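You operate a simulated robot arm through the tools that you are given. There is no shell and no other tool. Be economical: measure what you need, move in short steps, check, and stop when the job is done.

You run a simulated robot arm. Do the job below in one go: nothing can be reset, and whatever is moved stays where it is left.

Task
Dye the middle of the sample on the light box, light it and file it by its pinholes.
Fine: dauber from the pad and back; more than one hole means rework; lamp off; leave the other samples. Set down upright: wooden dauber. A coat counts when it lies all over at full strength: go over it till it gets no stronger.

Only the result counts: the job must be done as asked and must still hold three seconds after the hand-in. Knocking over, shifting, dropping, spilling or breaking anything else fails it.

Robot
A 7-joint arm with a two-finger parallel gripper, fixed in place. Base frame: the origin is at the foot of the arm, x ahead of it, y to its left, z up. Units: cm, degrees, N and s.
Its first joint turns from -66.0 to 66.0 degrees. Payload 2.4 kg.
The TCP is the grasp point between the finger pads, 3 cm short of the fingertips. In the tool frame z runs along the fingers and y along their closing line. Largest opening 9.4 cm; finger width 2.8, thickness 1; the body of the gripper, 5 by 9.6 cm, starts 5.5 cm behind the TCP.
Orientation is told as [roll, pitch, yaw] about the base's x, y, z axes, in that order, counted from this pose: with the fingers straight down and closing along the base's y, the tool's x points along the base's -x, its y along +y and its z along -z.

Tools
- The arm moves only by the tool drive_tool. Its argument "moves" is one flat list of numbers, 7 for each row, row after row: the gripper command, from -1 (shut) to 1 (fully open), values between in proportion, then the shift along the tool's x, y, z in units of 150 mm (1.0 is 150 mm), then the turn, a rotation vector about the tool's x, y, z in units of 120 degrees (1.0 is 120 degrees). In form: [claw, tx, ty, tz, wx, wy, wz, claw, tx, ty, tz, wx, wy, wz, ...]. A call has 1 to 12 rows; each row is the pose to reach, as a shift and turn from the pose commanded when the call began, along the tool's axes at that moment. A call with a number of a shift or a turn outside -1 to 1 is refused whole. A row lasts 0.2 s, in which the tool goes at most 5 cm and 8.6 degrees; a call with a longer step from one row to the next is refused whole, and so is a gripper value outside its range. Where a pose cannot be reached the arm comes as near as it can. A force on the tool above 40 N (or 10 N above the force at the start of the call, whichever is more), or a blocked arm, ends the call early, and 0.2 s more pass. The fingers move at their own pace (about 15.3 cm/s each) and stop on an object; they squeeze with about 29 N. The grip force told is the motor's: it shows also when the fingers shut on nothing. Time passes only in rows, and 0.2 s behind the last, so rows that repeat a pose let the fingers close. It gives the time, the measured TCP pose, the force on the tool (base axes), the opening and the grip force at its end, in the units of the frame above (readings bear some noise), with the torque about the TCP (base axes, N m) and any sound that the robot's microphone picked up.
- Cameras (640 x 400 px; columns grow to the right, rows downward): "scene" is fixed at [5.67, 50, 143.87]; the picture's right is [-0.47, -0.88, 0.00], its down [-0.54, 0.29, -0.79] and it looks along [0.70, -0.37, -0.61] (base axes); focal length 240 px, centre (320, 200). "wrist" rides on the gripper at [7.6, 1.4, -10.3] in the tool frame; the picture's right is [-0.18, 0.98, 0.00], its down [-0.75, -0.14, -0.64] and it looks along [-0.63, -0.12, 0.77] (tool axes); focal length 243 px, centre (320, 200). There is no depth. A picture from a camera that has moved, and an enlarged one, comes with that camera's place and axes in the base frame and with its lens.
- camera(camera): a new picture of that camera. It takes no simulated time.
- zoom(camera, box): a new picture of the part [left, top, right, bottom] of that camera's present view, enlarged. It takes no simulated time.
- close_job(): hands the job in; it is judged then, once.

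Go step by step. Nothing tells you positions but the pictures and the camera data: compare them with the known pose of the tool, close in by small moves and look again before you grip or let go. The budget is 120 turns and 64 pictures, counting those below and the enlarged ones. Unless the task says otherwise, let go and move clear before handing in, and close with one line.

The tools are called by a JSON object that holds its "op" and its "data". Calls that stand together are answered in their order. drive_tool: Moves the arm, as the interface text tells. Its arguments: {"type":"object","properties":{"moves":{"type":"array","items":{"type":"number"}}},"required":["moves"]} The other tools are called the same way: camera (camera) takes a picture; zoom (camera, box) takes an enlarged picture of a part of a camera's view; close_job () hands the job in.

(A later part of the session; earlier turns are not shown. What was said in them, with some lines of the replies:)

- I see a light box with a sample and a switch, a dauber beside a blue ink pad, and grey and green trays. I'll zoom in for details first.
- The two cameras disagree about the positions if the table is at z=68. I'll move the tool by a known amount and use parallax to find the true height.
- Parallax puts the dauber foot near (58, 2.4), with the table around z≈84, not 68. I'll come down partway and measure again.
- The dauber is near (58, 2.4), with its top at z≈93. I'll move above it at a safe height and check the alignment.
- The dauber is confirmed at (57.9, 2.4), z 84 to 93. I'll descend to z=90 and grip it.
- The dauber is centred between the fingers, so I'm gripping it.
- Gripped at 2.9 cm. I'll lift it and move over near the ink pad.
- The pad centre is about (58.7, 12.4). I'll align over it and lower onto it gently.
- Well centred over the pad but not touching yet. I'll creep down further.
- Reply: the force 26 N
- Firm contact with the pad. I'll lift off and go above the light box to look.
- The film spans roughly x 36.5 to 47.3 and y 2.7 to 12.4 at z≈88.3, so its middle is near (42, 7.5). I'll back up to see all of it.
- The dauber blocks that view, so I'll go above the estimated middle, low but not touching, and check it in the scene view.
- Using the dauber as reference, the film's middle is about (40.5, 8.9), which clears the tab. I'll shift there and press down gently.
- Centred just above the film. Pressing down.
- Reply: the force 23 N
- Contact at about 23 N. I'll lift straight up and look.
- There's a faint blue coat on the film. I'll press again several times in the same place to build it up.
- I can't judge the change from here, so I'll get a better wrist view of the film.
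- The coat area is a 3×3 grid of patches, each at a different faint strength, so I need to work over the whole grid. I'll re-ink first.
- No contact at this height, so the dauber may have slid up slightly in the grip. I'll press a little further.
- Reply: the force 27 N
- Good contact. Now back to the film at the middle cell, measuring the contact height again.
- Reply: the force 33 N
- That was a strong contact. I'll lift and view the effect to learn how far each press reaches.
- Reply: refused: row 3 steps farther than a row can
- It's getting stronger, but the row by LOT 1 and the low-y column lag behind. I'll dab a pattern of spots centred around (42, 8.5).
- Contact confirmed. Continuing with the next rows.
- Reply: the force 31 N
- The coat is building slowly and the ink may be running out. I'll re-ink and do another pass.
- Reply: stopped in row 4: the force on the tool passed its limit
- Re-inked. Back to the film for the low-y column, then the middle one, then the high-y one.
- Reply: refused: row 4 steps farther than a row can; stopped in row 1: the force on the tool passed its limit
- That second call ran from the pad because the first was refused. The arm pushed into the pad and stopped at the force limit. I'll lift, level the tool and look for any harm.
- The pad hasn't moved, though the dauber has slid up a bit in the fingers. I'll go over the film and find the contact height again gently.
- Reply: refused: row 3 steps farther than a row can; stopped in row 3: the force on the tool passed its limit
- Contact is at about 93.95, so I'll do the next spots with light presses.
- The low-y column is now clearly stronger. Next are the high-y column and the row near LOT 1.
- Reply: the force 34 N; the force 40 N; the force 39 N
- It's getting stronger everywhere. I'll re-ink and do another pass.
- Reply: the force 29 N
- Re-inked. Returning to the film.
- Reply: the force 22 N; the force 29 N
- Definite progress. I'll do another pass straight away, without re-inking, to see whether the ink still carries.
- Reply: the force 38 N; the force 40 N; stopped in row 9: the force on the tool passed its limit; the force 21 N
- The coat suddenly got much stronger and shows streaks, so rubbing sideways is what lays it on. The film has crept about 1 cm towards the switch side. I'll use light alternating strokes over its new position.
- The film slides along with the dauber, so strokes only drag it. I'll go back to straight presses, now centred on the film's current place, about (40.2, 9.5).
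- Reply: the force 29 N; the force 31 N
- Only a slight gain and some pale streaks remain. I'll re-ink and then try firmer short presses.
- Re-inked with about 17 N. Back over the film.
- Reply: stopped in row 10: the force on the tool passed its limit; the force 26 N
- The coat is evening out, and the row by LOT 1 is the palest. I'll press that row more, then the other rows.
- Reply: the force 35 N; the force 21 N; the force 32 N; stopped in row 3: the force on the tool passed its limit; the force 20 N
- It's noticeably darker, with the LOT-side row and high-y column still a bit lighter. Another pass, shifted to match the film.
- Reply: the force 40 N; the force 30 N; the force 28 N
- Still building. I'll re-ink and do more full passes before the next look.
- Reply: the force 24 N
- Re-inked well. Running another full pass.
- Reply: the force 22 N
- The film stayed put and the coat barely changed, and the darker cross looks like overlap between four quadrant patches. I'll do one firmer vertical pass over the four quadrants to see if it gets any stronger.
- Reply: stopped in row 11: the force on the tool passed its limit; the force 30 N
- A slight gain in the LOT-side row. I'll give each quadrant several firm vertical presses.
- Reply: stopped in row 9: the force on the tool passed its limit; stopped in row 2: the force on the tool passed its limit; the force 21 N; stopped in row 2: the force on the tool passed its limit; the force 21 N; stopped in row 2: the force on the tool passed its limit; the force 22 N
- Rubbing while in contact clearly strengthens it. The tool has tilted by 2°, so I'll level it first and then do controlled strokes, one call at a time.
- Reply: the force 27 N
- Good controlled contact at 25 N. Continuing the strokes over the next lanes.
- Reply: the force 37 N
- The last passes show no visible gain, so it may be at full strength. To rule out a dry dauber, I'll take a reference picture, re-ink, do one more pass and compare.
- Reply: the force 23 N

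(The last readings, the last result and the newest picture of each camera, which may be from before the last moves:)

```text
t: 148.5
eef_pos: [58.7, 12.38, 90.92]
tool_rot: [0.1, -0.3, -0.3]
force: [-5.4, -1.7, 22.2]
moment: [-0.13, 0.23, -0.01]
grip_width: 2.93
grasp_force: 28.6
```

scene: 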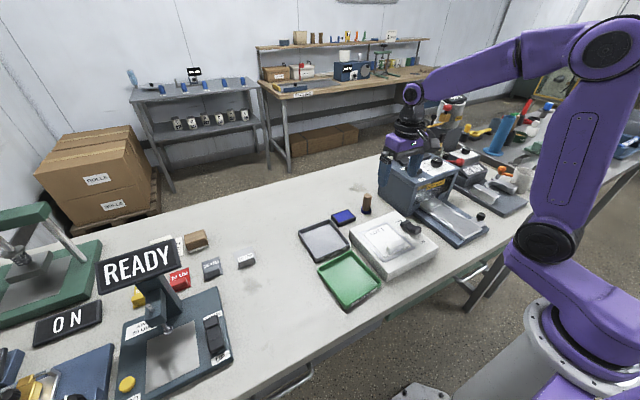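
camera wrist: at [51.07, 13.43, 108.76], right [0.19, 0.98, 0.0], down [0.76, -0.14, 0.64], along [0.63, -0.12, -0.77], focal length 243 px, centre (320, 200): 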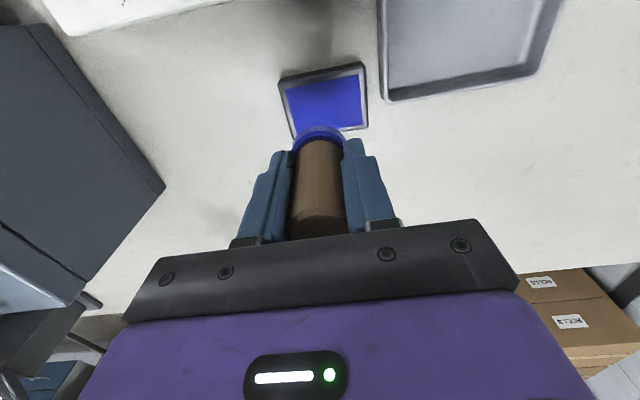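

{"op": "drive_tool", "data": {"moves": [-1, 0, 0, -0.2, 0, 0, 0, -1, 0, 0, -0.45, 0, 0, 0, -1, 0.28, 0, -0.45, 0, 0, 0, -1, 0.56, -0.06, -0.45, 0, 0, 0, -1, 0.84, -0.12, -0.45, 0, 0, 0, -1, 0.987, -0.187, -0.45, 0, 0, 0, -1, 0.987, -0.187, -0.45, 0, 0, 0]}}

{"op": "drive_tool", "data": {"moves": [-1, 0.08, 0.15, 0.1, 0, 0, 0, -1, 0.08, 0.15, 0.22, 0, 0, 0, -1, 0.08, 0.15, 0.245, 0, 0, 0, -1, 0.08, 0.15, 0.249, 0, 0, 0, -1, 0.08, 0, 0.249, 0, 0, 0, -1, 0.08, -0.15, 0.249, 0, 0, 0, -1, 0.08, 0, 0.249, 0, 0, 0, -1, 0.08, 0.15, 0.249, 0, 0, 0, -1, 0.15, 0.15, 0.249, 0, 0, 0, -1, 0.15, 0, 0.249, 0, 0, 0, -1, 0.15, -0.15, 0.249, 0, 0, 0, -1, 0.15, 0, 0.249, 0, 0, 0]}}

```text
t: 150.1
eef_pos: [43.81, 9.58, 97.6]
tool_rot: [0.1, 0.0, -0.2]
force: [0.9, -0.2, -0.3]
moment: [0.01, 0.01, 0.03]
grip_width: 2.99
grasp_force: 29.1
```

```text
t: 152.6
eef_pos: [41.49, 7.75, 93.91]
tool_rot: [0.0, 0.0, -0.5]
force: [-3.6, -2.1, 15.9]
moment: [-0.03, 0.13, 0.02]
grip_width: 2.97
grasp_force: 29.1
stopped in row 12: the force on the tool passed its limit (the readings are from after the stop); the commanded pose is now the measured one
```

{"op": "drive_tool", "data": {"moves": [-1, 0, 0.12, 0, 0, 0, 0, -1, 0, 0.24, 0, 0, 0, 0, -1, 0.06, 0.24, 0, 0, 0, 0, -1, 0.06, 0.12, 0, 0, 0, 0, -1, 0.06, -0.03, 0, 0, 0, 0, -1, 0.06, 0.12, 0, 0, 0, 0, -1, 0.06, 0.24, 0, 0, 0, 0, -1, 0.12, 0.24, 0, 0, 0, 0, -1, 0.12, 0.12, 0, 0, 0, 0, -1, 0.12, -0.03, 0, 0, 0, 0, -1, 0.12, 0.12, 0, 0, 0, 0]}}

{"op": "drive_tool", "data": {"moves": [-1, 0, 0, -0.2, 0, 0, 0, -1, -0.1, 0, -0.45, 0, 0, 0, -1, -0.3, 0.08, -0.65, 0, 0, 0, -1, -0.4, 0.11, -0.815, 0, 0, 0, -1, -0.4, 0.11, -0.815, 0, 0, 0]}}

{"op": "zoom", "data": {"camera": "scene", "box": [355, 205, 415, 253]}}

{"op": "zoom", "data": {"camera": "wrist", "box": [220, 0, 340, 96]}}

```text
t: 154.9
eef_pos: [39.76, 7.72, 93.96]
tool_rot: [-0.3, 0.0, -0.8]
force: [-3.9, -1.0, 15.4]
moment: [0.02, 0.08, 0.0]
grip_width: 2.96
grasp_force: 29.6
stopped in row 11: the force on the tool passed its limit (the readings are from after the stop); the commanded pose is now the measured one
```

```text
t: 156.1
eef_pos: [45.93, 9.39, 106.12]
tool_rot: [-0.2, 0.1, -0.8]
force: [0.7, -0.8, 0.6]
moment: [0.02, -0.01, 0.01]
grip_width: 2.97
grasp_force: 29.0
```

```text
8.33 times, centred on (385, 229) of scene
camera zoom: at [5.67, 50.0, 143.87], right [-0.47, -0.88, 0.0], down [-0.54, 0.29, -0.79], along [0.7, -0.37, -0.61], focal length 2004 px, centre (-222, -42)
```

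zoom: 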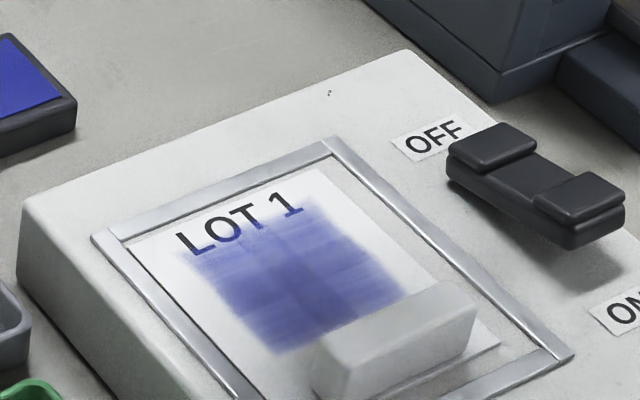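

```text
4.17 times, centred on (280, 48) of wrist
camera zoom: at [38.32, 10.97, 116.46], right [0.2, 0.98, 0.0], down [0.75, -0.15, 0.64], along [0.63, -0.13, -0.77], focal length 1011 px, centre (487, 833)
```

zoom: 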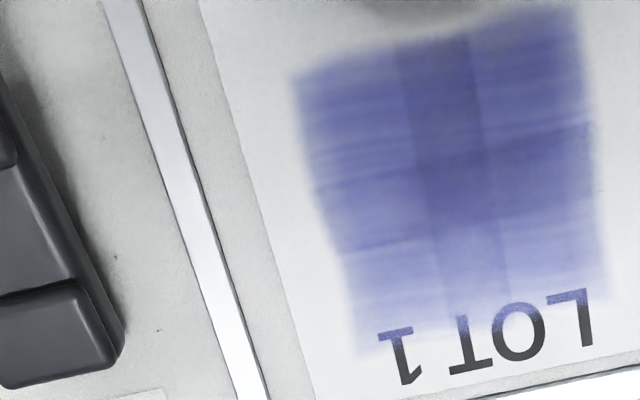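

No further gain after a fresh ink-up, so the coat is at full strength. Next I'll set the dauber back upright at its original spot, (58.1, 2.5).

{"op": "drive_tool", "data": {"moves": [-1, -0.25, -0.1, 0, 0, 0, 0, -1, -0.5, -0.25, 0, -0.001, 0, -0.004, -1, -0.7, -0.4, 0.1, -0.002, 0, -0.007, -1, -0.811, -0.45, 0.3, -0.002, 0, -0.007, -1, -0.811, -0.45, 0.55, -0.002, 0, -0.007, -1, -0.811, -0.45, 0.75, -0.002, 0, -0.007, -1, -0.811, -0.45, 0.85, -0.002, 0, -0.007, -1, -0.811, -0.45, 0.95, -0.002, 0, -0.007, -1, -0.811, -0.45, 0.99, -0.002, 0, -0.007, -1, -0.811, -0.45, 0.99, -0.002, 0, -0.007]}}

{"op": "camera", "data": {"camera": "wrist"}}

```text
t: 158.3
eef_pos: [57.82, 2.32, 91.22]
tool_rot: [0.0, 0.0, 0.0]
force: [0.2, -0.2, -0.4]
moment: [0.02, 0.01, 0.0]
grip_width: 2.98
grasp_force: 29.4
```

```text
13 pictures are left
camera wrist: at [50.23, 3.84, 101.61], right [0.18, 0.98, 0.0], down [0.75, -0.14, 0.64], along [0.63, -0.12, -0.77], focal length 243 px, centre (320, 200)
```

wrist: 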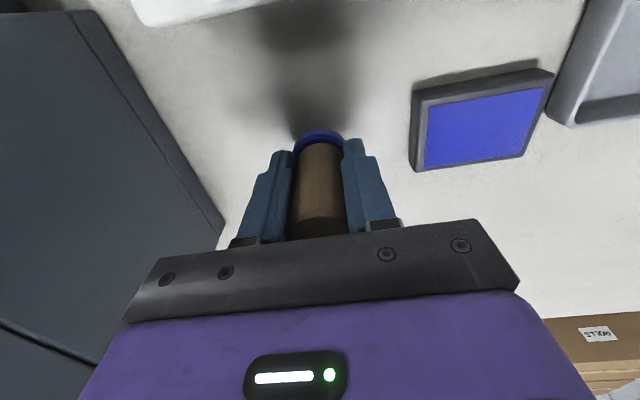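

Now I'll creep down until it touches the table.

{"op": "drive_tool", "data": {"moves": [-1, -0.013, 0.01, 0.04, 0, 0, 0, -1, -0.013, 0.01, 0.08, 0, 0, 0, -1, -0.013, 0.01, 0.095, 0, 0, 0, -1, -0.013, 0.01, 0.105, 0, 0, 0, -1, -0.013, 0.01, 0.11, 0, 0, 0, -1, -0.013, 0.01, 0.113, 0, 0, 0]}}

```text
t: 159.7
eef_pos: [58.09, 2.58, 89.67]
tool_rot: [0.0, 0.1, 0.1]
force: [-0.3, 1.0, -0.6]
moment: [0.0, 0.01, -0.01]
grip_width: 2.93
grasp_force: 29.0
```

{"op": "drive_tool", "data": {"moves": [-1, 0, 0, 0.005, 0, 0, 0, -1, 0, 0, 0.01, 0, 0, 0, -1, 0, 0, 0.014, 0, 0, 0, -1, 0, 0, 0.014, 0, 0, 0]}}

```text
t: 160.7
eef_pos: [58.02, 2.61, 89.31]
tool_rot: [0.1, 0.2, 0.1]
force: [0.8, 0.1, -0.8]
moment: [-0.02, -0.01, -0.01]
grip_width: 2.94
grasp_force: 28.9
```

{"op": "drive_tool", "data": {"moves": [-1, 0, 0, 0.004, 0, 0, 0, -1, 0, 0, 0.008, 0, 0, 0, -1, 0, 0, 0.011, 0, 0, 0, -1, 0, 0, 0.011, 0, 0, 0]}}

```text
t: 161.7
eef_pos: [58.03, 2.54, 89.13]
tool_rot: [0.1, 0.1, 0.1]
force: [0.5, -1.0, 1.6]
moment: [0.0, 0.0, -0.01]
grip_width: 2.96
grasp_force: 29.3
```

{"op": "drive_tool", "data": {"moves": [-1, 0, 0, 0.003, 0, 0, 0, -1, 0, 0, 0.006, 0, 0, 0, -1, 0, 0, 0.008, 0, 0, 0, -1, 0, 0, 0.008, 0, 0, 0]}}

```text
t: 162.7
eef_pos: [58.02, 2.48, 89.19]
tool_rot: [0.1, 0.0, 0.1]
force: [-6.3, 0.2, 21.7]
moment: [-0.03, 0.3, -0.03]
grip_width: 2.97
grasp_force: 28.9
```

It's standing on the table. I'll ease off, open and rise straight up.

{"op": "drive_tool", "data": {"moves": [-1, 0, 0, -0.005, 0, 0, 0, -0.3, 0, 0, -0.005, 0, 0, 0, 0.2, 0, 0, -0.005, 0, 0, 0, 0.6, 0, 0, -0.005, 0, 0, 0, 0.6, 0, 0, -0.15, 0, 0, 0, 0.6, 0, 0, -0.4, 0, 0, 0, 0.6, 0, 0, -0.7, 0, 0, 0, 0.6, 0, 0, -0.9, 0, 0, 0, 0.6, 0, 0, -0.9, 0, 0, 0]}}

{"op": "zoom", "data": {"camera": "scene", "box": [320, 170, 440, 266]}}

```text
t: 164.7
eef_pos: [58.1, 2.59, 102.56]
tool_rot: [0.1, 0.1, 0.1]
force: [-0.6, -0.8, -0.1]
moment: [-0.01, 0.01, 0.01]
grip_width: 7.52
grasp_force: 0.0
```

```text
4.17 times, centred on (380, 218) of scene
camera zoom: at [5.67, 50.0, 143.87], right [-0.47, -0.88, 0.0], down [-0.54, 0.29, -0.79], along [0.7, -0.37, -0.61], focal length 1002 px, centre (70, 125)
```

zoom: 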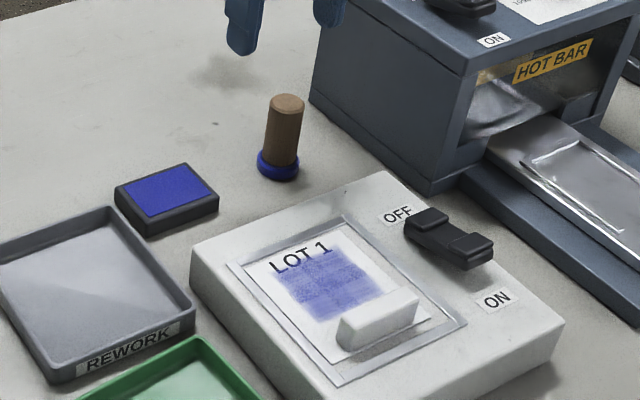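

The dauber stands upright. Now the light switch, with its ON end near (38, -1.4). I'll go above it with the fingers shut.

{"op": "drive_tool", "data": {"moves": [0, 0.3, 0, 0, 0, 0, 0, -1, 0.6, -0.1, 0, 0, 0, 0, -1, 0.9, -0.26, 0, 0, 0, 0, -1, 1.0, -0.26, 0, 0, 0, 0]}}

{"op": "drive_tool", "data": {"moves": [-1, 0.2, 0, 0.1, 0, 0, 0, -1, 0.36, 0, 0.25, 0, 0, 0, -1, 0.36, 0, 0.37, 0, 0, 0, -1, 0.36, 0, 0.37, 0, 0, 0]}}

{"op": "zoom", "data": {"camera": "scene", "box": [360, 180, 460, 260]}}

{"op": "camera", "data": {"camera": "wrist"}}

```text
refused: row 3 steps farther than a row can; nothing moved
```

```text
t: 165.7
eef_pos: [52.54, 2.57, 97.14]
tool_rot: [0.1, 0.2, 0.0]
force: [-0.6, -0.2, -0.5]
moment: [0.01, 0.0, 0.02]
grip_width: 0.01
grasp_force: 28.6
```

```text
5.00 times, centred on (410, 220) of scene
camera zoom: at [5.67, 50.0, 143.87], right [-0.47, -0.88, 0.0], down [-0.54, 0.29, -0.79], along [0.7, -0.37, -0.61], focal length 1203 px, centre (-130, 100)
```

zoom: 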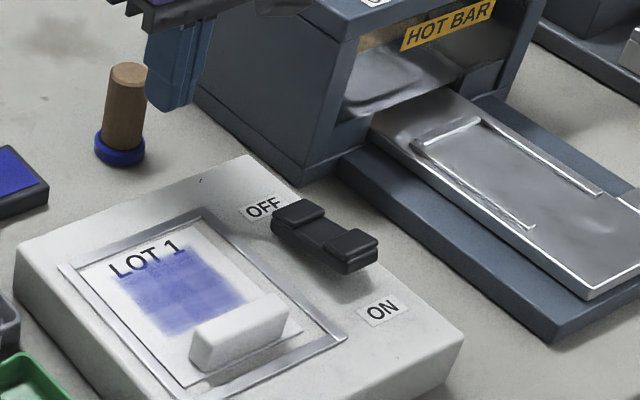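

```text
10 pictures are left
camera wrist: at [44.97, 3.94, 107.41], right [0.18, 0.98, 0.0], down [0.75, -0.14, 0.64], along [0.63, -0.12, -0.77], focal length 243 px, centre (320, 200)
```

wrist: 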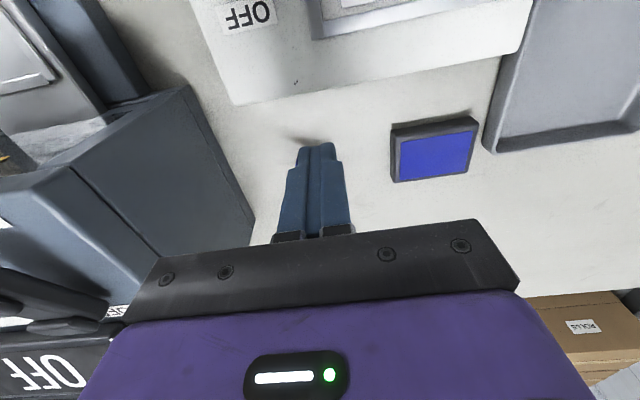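

Nothing was touched. I'll move over to the switch, staying high.

{"op": "drive_tool", "data": {"moves": [-1, 0.2, -0.05, -0.1, 0, 0, 0, -1, 0.45, -0.12, -0.1, 0, 0, 0, -1, 0.7, -0.2, -0.1, 0, 0, 0, -1, 0.9, -0.265, -0.1, 0, 0, 0, -1, 0.967, -0.265, 0, 0, 0, 0, -1, 0.967, -0.265, 0, 0, 0, 0]}}

{"op": "zoom", "data": {"camera": "scene", "box": [360, 180, 460, 260]}}

```text
t: 167.1
eef_pos: [38.07, -1.51, 97.03]
tool_rot: [0.2, 0.0, 0.1]
force: [-0.5, -0.7, -0.6]
moment: [-0.01, -0.03, -0.02]
grip_width: 0.0
grasp_force: 28.9
```

```text
5.00 times, centred on (410, 220) of scene
camera zoom: at [5.67, 50.0, 143.87], right [-0.47, -0.88, 0.0], down [-0.54, 0.29, -0.79], along [0.7, -0.37, -0.61], focal length 1203 px, centre (-130, 100)
```

zoom: 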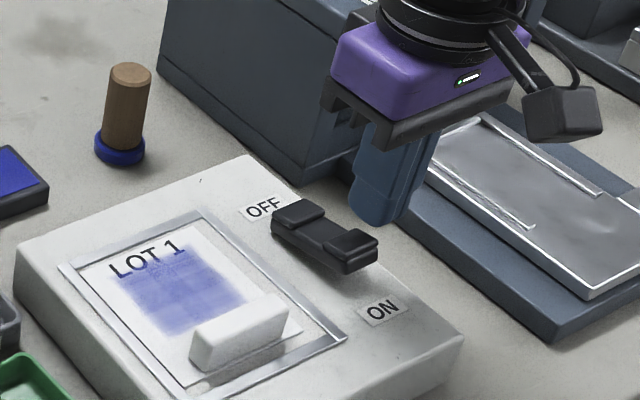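

The fingertips line up with the ON end. I'll press down slowly.

{"op": "drive_tool", "data": {"moves": [-1, -0.033, 0.01, 0, 0, 0, 0, -1, -0.033, 0.01, 0.1, 0, 0, 0, -1, -0.033, 0.01, 0.18, 0, 0, 0, -1, -0.033, 0.01, 0.21, 0, 0, 0, -1, -0.033, 0.01, 0.24, 0, 0, 0, -1, -0.033, 0.01, 0.26, 0, 0, 0]}}

```text
t: 167.9
eef_pos: [38.56, -1.27, 94.91]
tool_rot: [0.0, 0.1, 0.2]
force: [-9.2, 0.2, 20.6]
moment: [0.02, 0.03, -0.04]
grip_width: 0.0
grasp_force: 29.3
stopped in row 3: the force on the tool passed its limit (the readings are from after the stop); the commanded pose is now the measured one
```

{"op": "zoom", "data": {"camera": "scene", "box": [360, 180, 460, 260]}}

```text
5.00 times, centred on (410, 220) of scene
camera zoom: at [5.62, 50.0, 143.87], right [-0.47, -0.88, 0.0], down [-0.54, 0.29, -0.79], along [0.7, -0.37, -0.61], focal length 1203 px, centre (-130, 100)
```

zoom: 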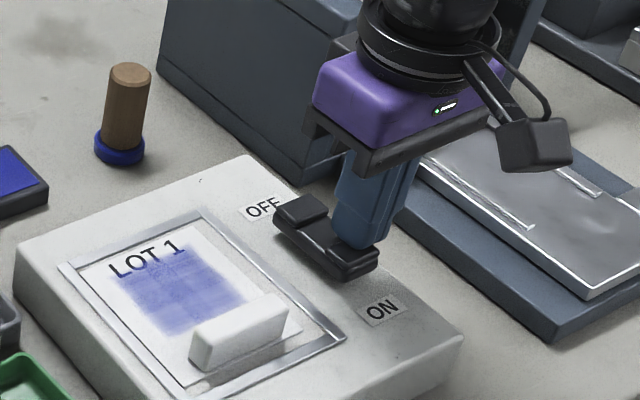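

The tip is on the ON lobe and the rocker seems to be tipping. I'll press a bit more, in fine steps.

{"op": "drive_tool", "data": {"moves": [-1, 0, 0, 0.003, 0, 0, 0, -1, 0, 0, 0.006, 0, 0, 0, -1, 0, 0, 0.009, 0, 0, 0, -1, 0, 0, 0.012, 0, 0, 0, -1, 0, 0, 0.015, 0, 0, 0]}}

```text
t: 168.4
eef_pos: [38.62, -1.36, 94.89]
tool_rot: [-0.1, 0.2, 0.1]
force: [-5.8, 0.9, 12.0]
moment: [0.0, 0.06, -0.03]
grip_width: 0.0
grasp_force: 28.8
stopped in row 2: the force on the tool passed its limit (the readings are from after the stop); the commanded pose is now the measured one
```

It's against a hard stop, so it's probably switched. I'll lift and move clear to see the lit film.

{"op": "drive_tool", "data": {"moves": [-1, 0, 0, -0.2, 0, 0, 0, -1, 0, 0, -0.5, 0, 0, 0, -1, 0, -0.1, -0.6, 0, 0, 0, -1, 0, -0.1, -0.6, 0, 0, 0]}}

{"op": "zoom", "data": {"camera": "scene", "box": [355, 200, 430, 260]}}

```text
t: 169.4
eef_pos: [38.52, -2.86, 103.91]
tool_rot: [0.0, 0.0, 0.2]
force: [0.3, -0.5, -0.5]
moment: [-0.02, -0.04, -0.02]
grip_width: 0.0
grasp_force: 28.9
```

```text
6.67 times, centred on (392, 230) of scene
camera zoom: at [5.67, 50.0, 143.87], right [-0.47, -0.88, 0.0], down [-0.54, 0.29, -0.79], along [0.7, -0.37, -0.61], focal length 1604 px, centre (-163, 0)
```

zoom: 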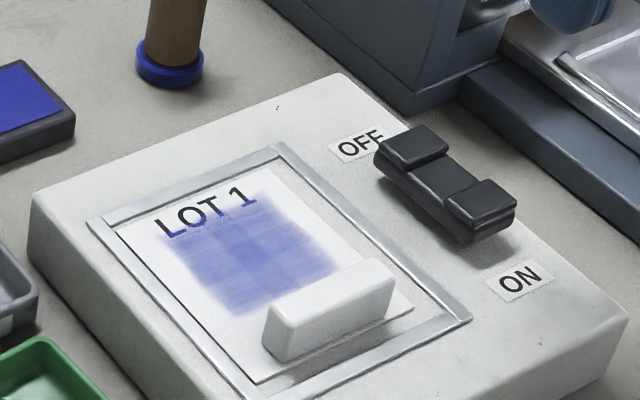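

The rocker has tipped to ON. Now a close look at the film from above, with the fingers shut and clear of it.

{"op": "drive_tool", "data": {"moves": [-1, -0.1, 0.25, 0, 0, 0, 0, -1, -0.2, 0.5, 0.05, 0, 0, 0, -1, -0.272, 0.75, 0.15, 0, 0, 0, -1, -0.272, 0.79, 0.394, 0, 0, 0, -1, -0.272, 0.79, 0.394, 0, 0, 0]}}

{"op": "zoom", "data": {"camera": "wrist", "box": [240, 20, 400, 148]}}

```text
t: 170.6
eef_pos: [42.69, 9.02, 97.91]
tool_rot: [0.2, 0.2, 0.2]
force: [0.1, -0.6, 1.0]
moment: [-0.02, -0.01, -0.02]
grip_width: 0.0
grasp_force: 28.7
```

```text
3.12 times, centred on (320, 84) of wrist
camera zoom: at [35.06, 10.46, 108.36], right [0.18, 0.98, 0.0], down [0.76, -0.14, 0.64], along [0.63, -0.12, -0.77], focal length 758 px, centre (320, 562)
```

zoom: 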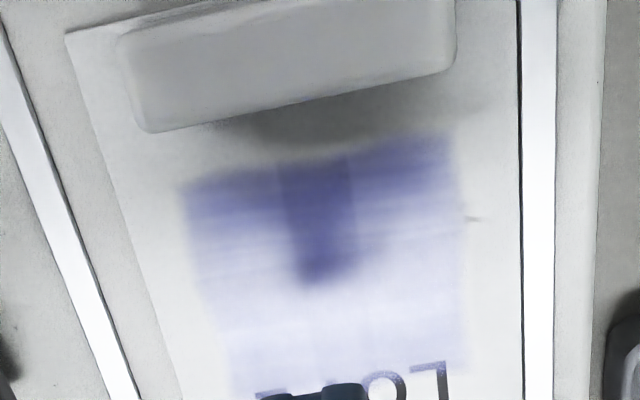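

The fingers shade the film. I'll move back to the earlier unshaded viewpoint so I can compare the lit film with the earlier pictures.

{"op": "drive_tool", "data": {"moves": [-1, 0, 0, -0.25, 0, 0, 0, -1, -0.2, 0.06, -0.5, 0, 0, 0, -1, -0.24, 0.06, -0.53, 0, 0, 0, -1, -0.24, 0.06, -0.53, 0, 0, 0]}}

{"op": "zoom", "data": {"camera": "wrist", "box": [240, 0, 350, 88]}}

```text
t: 171.6
eef_pos: [46.39, 9.99, 106.06]
tool_rot: [0.0, 0.2, 0.1]
force: [0.0, 0.4, -1.1]
moment: [0.02, -0.02, -0.01]
grip_width: 0.0
grasp_force: 29.4
```

```text
4.55 times, centred on (295, 44) of wrist
camera zoom: at [38.76, 11.37, 116.32], right [0.18, 0.98, 0.0], down [0.76, -0.14, 0.64], along [0.63, -0.12, -0.77], focal length 1103 px, centre (434, 909)
```

zoom: 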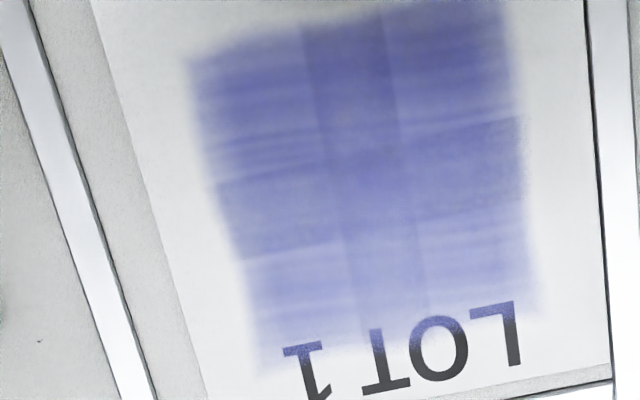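

It looks unlit and I heard no click, so the switch may not have gone fully over. I'll press again further out on the ON end.

{"op": "drive_tool", "data": {"moves": [-1, 0.15, -0.2, 0, 0, 0, 0, -1, 0.3, -0.45, 0, 0, 0, 0, -1, 0.45, -0.7, 0, 0, 0, 0, -1, 0.593, -0.766, 0.1, 0, 0, 0, -1, 0.593, -0.766, 0.35, 0, 0, 0, -1, 0.593, -0.766, 0.6, 0, 0, 0, -1, 0.593, -0.766, 0.68, 0, 0, 0, -1, 0.593, -0.766, 0.72, 0, 0, 0, -1, 0.593, -0.766, 0.73, 0, 0, 0]}}

```text
t: 173.6
eef_pos: [37.42, -1.53, 95.04]
tool_rot: [-0.1, 0.1, 0.1]
force: [-0.2, 0.3, 0.7]
moment: [0.0, -0.03, 0.01]
grip_width: 0.0
grasp_force: 28.5
```

{"op": "drive_tool", "data": {"moves": [-1, 0, 0, 0.005, 0, 0, 0, -1, 0, 0, 0.01, 0, 0, 0, -1, 0, 0, 0.015, 0, 0, 0, -1, 0, 0, 0.02, 0, 0, 0, -1, 0, 0, 0.025, 0, 0, 0, -1, 0, 0, 0.03, 0, 0, 0]}}

```text
t: 174.9
eef_pos: [37.42, -1.51, 94.65]
tool_rot: [0.0, 0.0, 0.1]
force: [-5.6, 0.6, 14.7]
moment: [0.06, -0.07, -0.05]
grip_width: 0.04
grasp_force: 29.4
stopped in row 6: the force on the tool passed its limit (the readings are from after the stop); the commanded pose is now the measured one
```

{"op": "drive_tool", "data": {"moves": [-1, 0, 0, -0.2, 0, 0, 0, -1, 0, 0, -0.5, 0, 0, 0, -1, -0.2, 0.2, -0.65, 0, 0, 0, -1, -0.4, 0.4, -0.75, 0, 0, 0, -1, -0.6, 0.6, -0.78, 0, 0, 0, -1, -0.7, 0.75, -0.78, 0, 0, 0, -1, -0.7, 0.75, -0.78, 0, 0, 0]}}

{"op": "zoom", "data": {"camera": "scene", "box": [357, 205, 427, 261]}}

```text
t: 176.6
eef_pos: [47.83, 9.66, 106.36]
tool_rot: [0.0, 0.0, 0.1]
force: [0.7, -0.5, 0.3]
moment: [0.02, 0.04, 0.0]
grip_width: 0.0
grasp_force: 28.7
```

```text
7.14 times, centred on (392, 233) of scene
camera zoom: at [5.67, 50.0, 143.87], right [-0.47, -0.88, 0.0], down [-0.54, 0.29, -0.79], along [0.7, -0.37, -0.61], focal length 1718 px, centre (-194, -36)
```

zoom: 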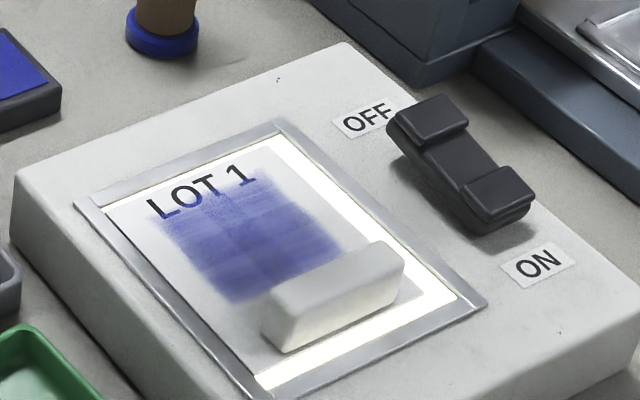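

Now the lamp is on: the panel around the film glows. I'll take a close look for pinholes.

{"op": "drive_tool", "data": {"moves": [-1, 0.1, 0, 0, 0, 0, 0, -1, 0.19, 0, 0, 0, 0, 0, -1, 0.19, 0, 0, 0, 0, 0]}}

{"op": "zoom", "data": {"camera": "wrist", "box": [255, 5, 365, 93]}}

```text
t: 177.3
eef_pos: [44.99, 9.72, 106.21]
tool_rot: [0.1, 0.0, 0.1]
force: [0.3, 0.4, 0.8]
moment: [-0.03, 0.02, 0.01]
grip_width: 0.04
grasp_force: 29.2
```

```text
4.55 times, centred on (310, 49) of wrist
camera zoom: at [37.39, 11.15, 116.6], right [0.18, 0.98, 0.0], down [0.75, -0.14, 0.64], along [0.63, -0.12, -0.77], focal length 1103 px, centre (366, 886)
```

zoom: 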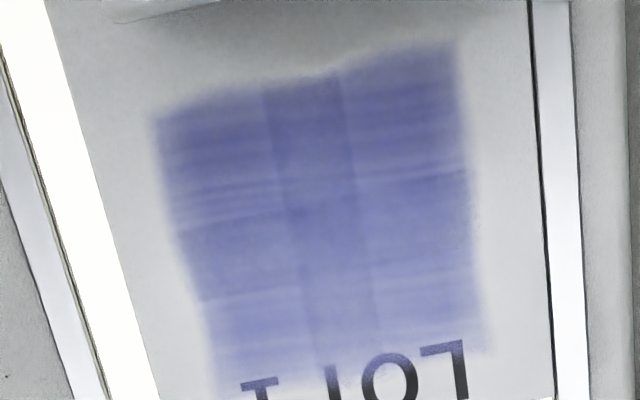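

No bright spots are visible in the dyed area so far. I'll open the gripper and hover over the tab, where one picture should show both the tab alignment and the dyed area close up.

{"op": "drive_tool", "data": {"moves": [1, 0.2, 0, 0, 0, 0, 0, 1, 0.4, 0, 0.1, 0, 0, 0, 1, 0.573, -0.005, 0.25, 0, 0, 0, 1, 0.573, -0.005, 0.5, 0, 0, 0, 1, 0.573, -0.005, 0.7, 0, 0, 0, 1, 0.573, -0.005, 0.7, 0, 0, 0]}}

{"op": "zoom", "data": {"camera": "wrist", "box": [230, 95, 415, 211]}}

```text
t: 178.8
eef_pos: [36.51, 9.59, 95.86]
tool_rot: [0.1, 0.2, 0.1]
force: [0.3, 0.3, -0.2]
moment: [-0.05, -0.02, -0.04]
grip_width: 9.4
grasp_force: 0.1
```

```text
3.45 times, centred on (322, 153) of wrist
camera zoom: at [28.92, 11.0, 106.2], right [0.18, 0.98, 0.0], down [0.75, -0.14, 0.64], along [0.63, -0.12, -0.77], focal length 837 px, centre (311, 362)
```

zoom: 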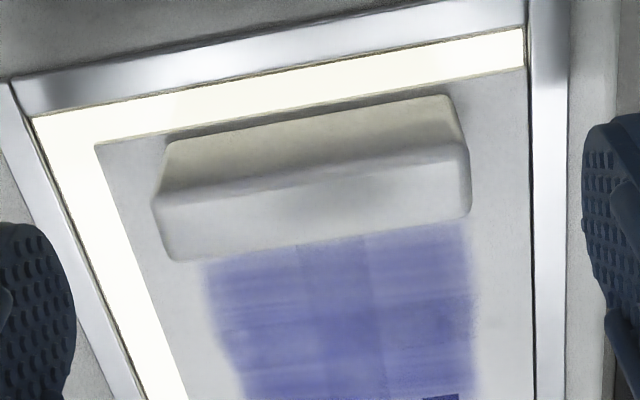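

The dyed area under the light shows no bright pinholes, so at most one, which means PASS. The tab is at about (36.9, 9.6), so I'll lower and grip its ends.

{"op": "drive_tool", "data": {"moves": [1, -0.026, 0, 0.1, 0, 0, 0, 1, -0.026, 0, 0.2, 0, 0, 0, 1, -0.026, 0, 0.224, 0, 0, 0, 1, -0.026, 0, 0.224, 0, 0, 0]}}

```text
t: 179.5
eef_pos: [36.84, 9.4, 92.67]
tool_rot: [0.1, 0.1, 0.1]
force: [-4.1, 0.1, 12.8]
moment: [-0.74, 0.08, -0.2]
grip_width: 9.41
grasp_force: 0.0
stopped in row 3: the force on the tool passed its limit (the readings are from after the stop); the commanded pose is now the measured one
```

One finger touched the box top. I'll raise slightly and close on the tab.

{"op": "drive_tool", "data": {"moves": [1, 0, 0.01, -0.025, 0, 0, 0, 0.4, 0, 0.01, -0.025, 0, 0, 0, -0.2, 0, 0.01, -0.025, 0, 0, 0, -1, 0, 0.01, -0.025, 0, 0, 0, -1, 0, 0.01, -0.025, 0, 0, 0]}}

```text
t: 180.7
eef_pos: [36.96, 9.57, 93.11]
tool_rot: [0.1, 0.0, -0.1]
force: [1.3, -16.9, 0.9]
moment: [-0.56, -0.13, 0.03]
grip_width: 5.88
grasp_force: 29.2
```

The tab is gripped at 5.9 cm. I'll lift straight up.

{"op": "drive_tool", "data": {"moves": [-1, 0, 0, -0.1, 0, 0, 0, -1, 0, 0, -0.3, 0, 0, 0, -1, 0, 0, -0.55, 0, 0, 0, -1, 0.05, 0.2, -0.55, 0, 0, 0, -1, 0.1, 0.45, -0.55, 0, 0, 0, -1, 0.2, 0.7, -0.55, 0, 0, 0, -1, 0.23, 0.95, -0.55, 0, 0, 0, -1, 0.23, 1.0, -0.55, 0, 0, 0, -1, 0.23, 1.0, -0.55, 0, 0, 0]}}

```text
t: 182.7
eef_pos: [33.46, 24.72, 101.26]
tool_rot: [0.1, -0.1, 0.1]
force: [-0.2, 0.1, -1.0]
moment: [-0.01, -0.03, -0.02]
grip_width: 5.91
grasp_force: 29.3
```

Still holding at 5.9 cm. I'll lower to just above the tray and check.

{"op": "drive_tool", "data": {"moves": [-1, 0, 0, 0.2, 0, 0, 0, -1, 0, 0.01, 0.45, 0, 0, 0, -1, 0, 0.01, 0.5, 0, 0, 0, -1, 0, 0.01, 0.5, 0, 0, 0]}}

{"op": "camera", "data": {"camera": "wrist"}}

```text
t: 183.7
eef_pos: [33.51, 24.95, 93.76]
tool_rot: [0.1, 0.0, 0.2]
force: [0.5, 0.5, -0.6]
moment: [-0.01, -0.02, 0.0]
grip_width: 5.86
grasp_force: 29.1
```

```text
1 pictures are left
camera wrist: at [25.88, 26.34, 104.17], right [0.18, 0.98, 0.0], down [0.75, -0.14, 0.64], along [0.63, -0.12, -0.77], focal length 243 px, centre (320, 200)
```

wrist: 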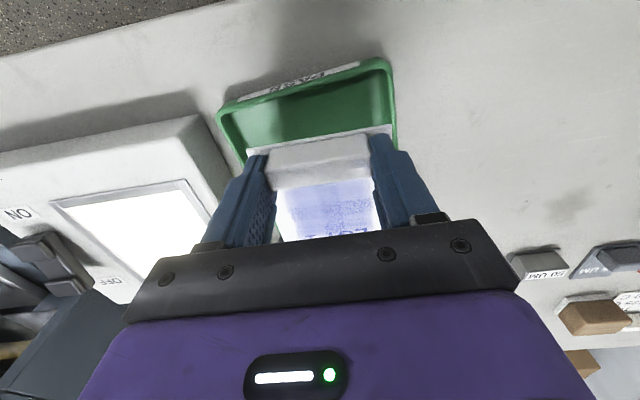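

The film is held over the PASS tray. I'll shift slightly to centre it, 0.8 cm towards the base and 0.8 cm right, and lower gently.

{"op": "drive_tool", "data": {"moves": [-1, 0.055, -0.05, 0.05, 0, 0, 0, -1, 0.055, -0.05, 0.15, 0, 0, 0, -1, 0.055, -0.05, 0.22, 0, 0, 0, -1, 0.055, -0.05, 0.25, 0, 0, 0, -1, 0.055, -0.05, 0.25, 0, 0, 0]}}

```text
t: 184.9
eef_pos: [32.67, 24.22, 90.11]
tool_rot: [0.1, -0.1, 0.1]
force: [0.2, 0.5, -0.9]
moment: [-0.01, 0.0, -0.02]
grip_width: 5.89
grasp_force: 28.5
```

{"op": "drive_tool", "data": {"moves": [-1, 0, 0, 0.02, 0, 0, 0, -1, 0, 0, 0.04, 0, 0, 0, -1, 0, 0, 0.055, 0, 0, 0, -1, 0, 0, 0.06, 0, 0, 0]}}

```text
t: 185.9
eef_pos: [32.7, 24.1, 89.26]
tool_rot: [0.1, 0.0, 0.0]
force: [-0.1, 0.1, -1.1]
moment: [0.0, -0.01, -0.01]
grip_width: 5.86
grasp_force: 29.1
```

{"op": "drive_tool", "data": {"moves": [-1, 0, 0, 0.01, 0, 0, 0, -1, 0, 0, 0.02, 0, 0, 0, -1, 0, 0, 0.03, 0, 0, 0, -1, 0, 0, 0.033, 0, 0, 0]}}

```text
t: 186.9
eef_pos: [32.62, 24.15, 88.69]
tool_rot: [0.2, -0.2, 0.1]
force: [-1.2, -2.1, 28.4]
moment: [-0.19, 0.11, -0.06]
grip_width: 5.88
grasp_force: 29.4
```

The film is resting flat on the tray floor. I'll ease off, open just enough and rise.

{"op": "drive_tool", "data": {"moves": [-1, 0, 0, -0.006, 0, 0, 0, 0.4, 0, 0, -0.006, 0, 0, 0, 0.5, 0, 0, -0.006, 0, 0, 0, 0.5, 0, 0, -0.006, 0, 0, 0, 0.5, 0, 0, -0.15, 0, 0, 0, 0.5, 0, 0, -0.4, 0, 0, 0, 0.5, 0, 0, -0.7, 0, 0, 0, 0.5, 0, 0, -0.95, 0, 0, 0, 0.5, 0, 0, -0.95, 0, 0, 0]}}

```text
t: 188.9
eef_pos: [32.65, 24.02, 102.89]
tool_rot: [0.1, 0.0, 0.1]
force: [0.3, -0.3, 0.0]
moment: [0.02, 0.02, -0.02]
grip_width: 7.05
grasp_force: 0.1
```

Released. Now to switch the lamp off: shut the gripper and travel to the OFF end, near (42.6, -0.8).

{"op": "drive_tool", "data": {"moves": [-1, -0.1, -0.25, 0, 0, 0, 0, -1, -0.2, -0.5, 0, 0, 0, 0, -1, -0.35, -0.75, 0, 0, 0, 0, -1, -0.5, -0.95, 0, 0, 0, 0, -1, -0.6, -1.0, 0, 0, 0, 0, -1, -0.663, -1.0, 0, 0, 0, 0, -1, -0.663, -1.0, 0, 0, 0, 0]}}

```text
t: 190.5
eef_pos: [42.59, 9.09, 103.03]
tool_rot: [0.1, 0.0, 0.1]
force: [0.2, 1.0, 0.2]
moment: [0.0, -0.01, 0.04]
grip_width: 0.0
grasp_force: 28.8
```

{"op": "drive_tool", "data": {"moves": [-1, 0, -0.25, 0, 0, 0, 0, -1, 0, -0.5, 0, 0, 0, 0, -1, 0, -0.66, 0.05, 0, 0, 0, -1, 0, -0.66, 0.25, 0, 0, 0, -1, 0, -0.66, 0.4, 0, 0, 0, -1, 0, -0.66, 0.4, 0, 0, 0]}}

```text
t: 191.9
eef_pos: [42.6, -0.84, 96.88]
tool_rot: [0.1, 0.0, 0.0]
force: [-0.7, -0.3, 0.6]
moment: [0.0, 0.03, -0.02]
grip_width: 0.0
grasp_force: 29.1
```

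{"op": "drive_tool", "data": {"moves": [-1, 0, 0, 0.02, 0, 0, 0, -1, 0, 0, 0.04, 0, 0, 0, -1, 0, 0, 0.06, 0, 0, 0, -1, 0, 0, 0.08, 0, 0, 0, -1, 0, 0, 0.1, 0, 0, 0, -1, 0, 0, 0.115, 0, 0, 0, -1, 0, 0, 0.125, 0, 0, 0, -1, 0, 0, 0.135, 0, 0, 0, -1, 0, 0, 0.145, 0, 0, 0, -1, 0, 0, 0.155, 0, 0, 0]}}

```text
t: 194.1
eef_pos: [42.64, -0.75, 94.74]
tool_rot: [0.1, -0.1, 0.1]
force: [-3.3, 1.3, 15.1]
moment: [-0.01, 0.31, -0.05]
grip_width: 0.0
grasp_force: 29.1
```

{"op": "drive_tool", "data": {"moves": [-1, 0, 0, 0.005, 0, 0, 0, -1, 0, 0, 0.01, 0, 0, 0, -1, 0, 0, 0.015, 0, 0, 0, -1, 0, 0, 0.02, 0, 0, 0, -1, 0, 0, 0.025, 0, 0, 0, -1, 0, 0, 0.03, 0, 0, 0]}}

```text
t: 194.7
eef_pos: [42.69, -0.75, 94.53]
tool_rot: [0.1, -0.2, 0.1]
force: [-1.0, 0.5, 5.6]
moment: [0.0, 0.14, 0.0]
grip_width: 0.0
grasp_force: 29.1
stopped in row 2: the force on the tool passed its limit (the readings are from after the stop); the commanded pose is now the measured one
```

Hard stop reached. I'll lift clear and take the last picture to check lamp, tray and dauber together.

{"op": "drive_tool", "data": {"moves": [-1, 0, 0, -0.2, 0, 0, 0, -1, 0, 0, -0.5, 0, 0, 0, -1, 0, 0, -0.8, 0, 0, 0, -1, 0, 0, -1.0, 0, 0, 0, -1, 0, -0.05, -1.0, 0, 0, 0]}}

{"op": "zoom", "data": {"camera": "scene", "box": [300, 190, 445, 310]}}

```text
t: 195.9
eef_pos: [42.53, -1.6, 109.66]
tool_rot: [0.0, -0.1, 0.1]
force: [0.1, -0.6, -0.6]
moment: [-0.01, -0.02, 0.02]
grip_width: 0.0
grasp_force: 29.1
```

```text
3.33 times, centred on (372, 250) of scene
camera zoom: at [5.67, 50.0, 143.87], right [-0.47, -0.88, 0.0], down [-0.54, 0.29, -0.79], along [0.7, -0.37, -0.61], focal length 802 px, centre (145, 33)
```

zoom: 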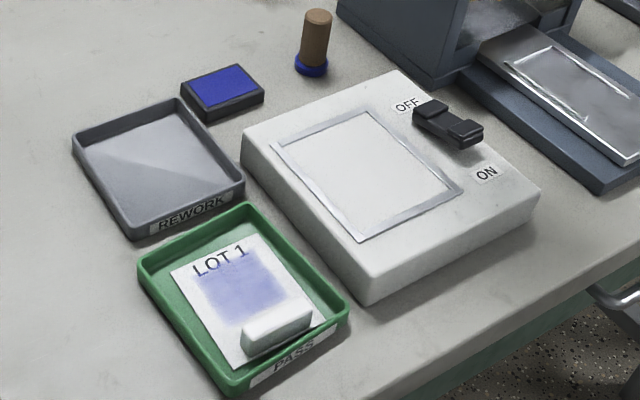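

The lamp is off, the film lies flat in PASS, the dauber is upright in its place and nothing else has moved. I'm handing in.

{"op": "close_job", "data": {}}

```text
The job is handed in.
```

I dyed the middle of the LOT 1 sample, lit it and filed it under PASS. I saw no pinholes in the lit dye, but that rests on only two close pictures, and together they may not have shown the whole area. The coat stopped getting visibly stronger after the last re-inking, so I took it as full strength. The dauber is back upright where it stood beside the pad, the lamp is off, and I didn't touch the other samples.
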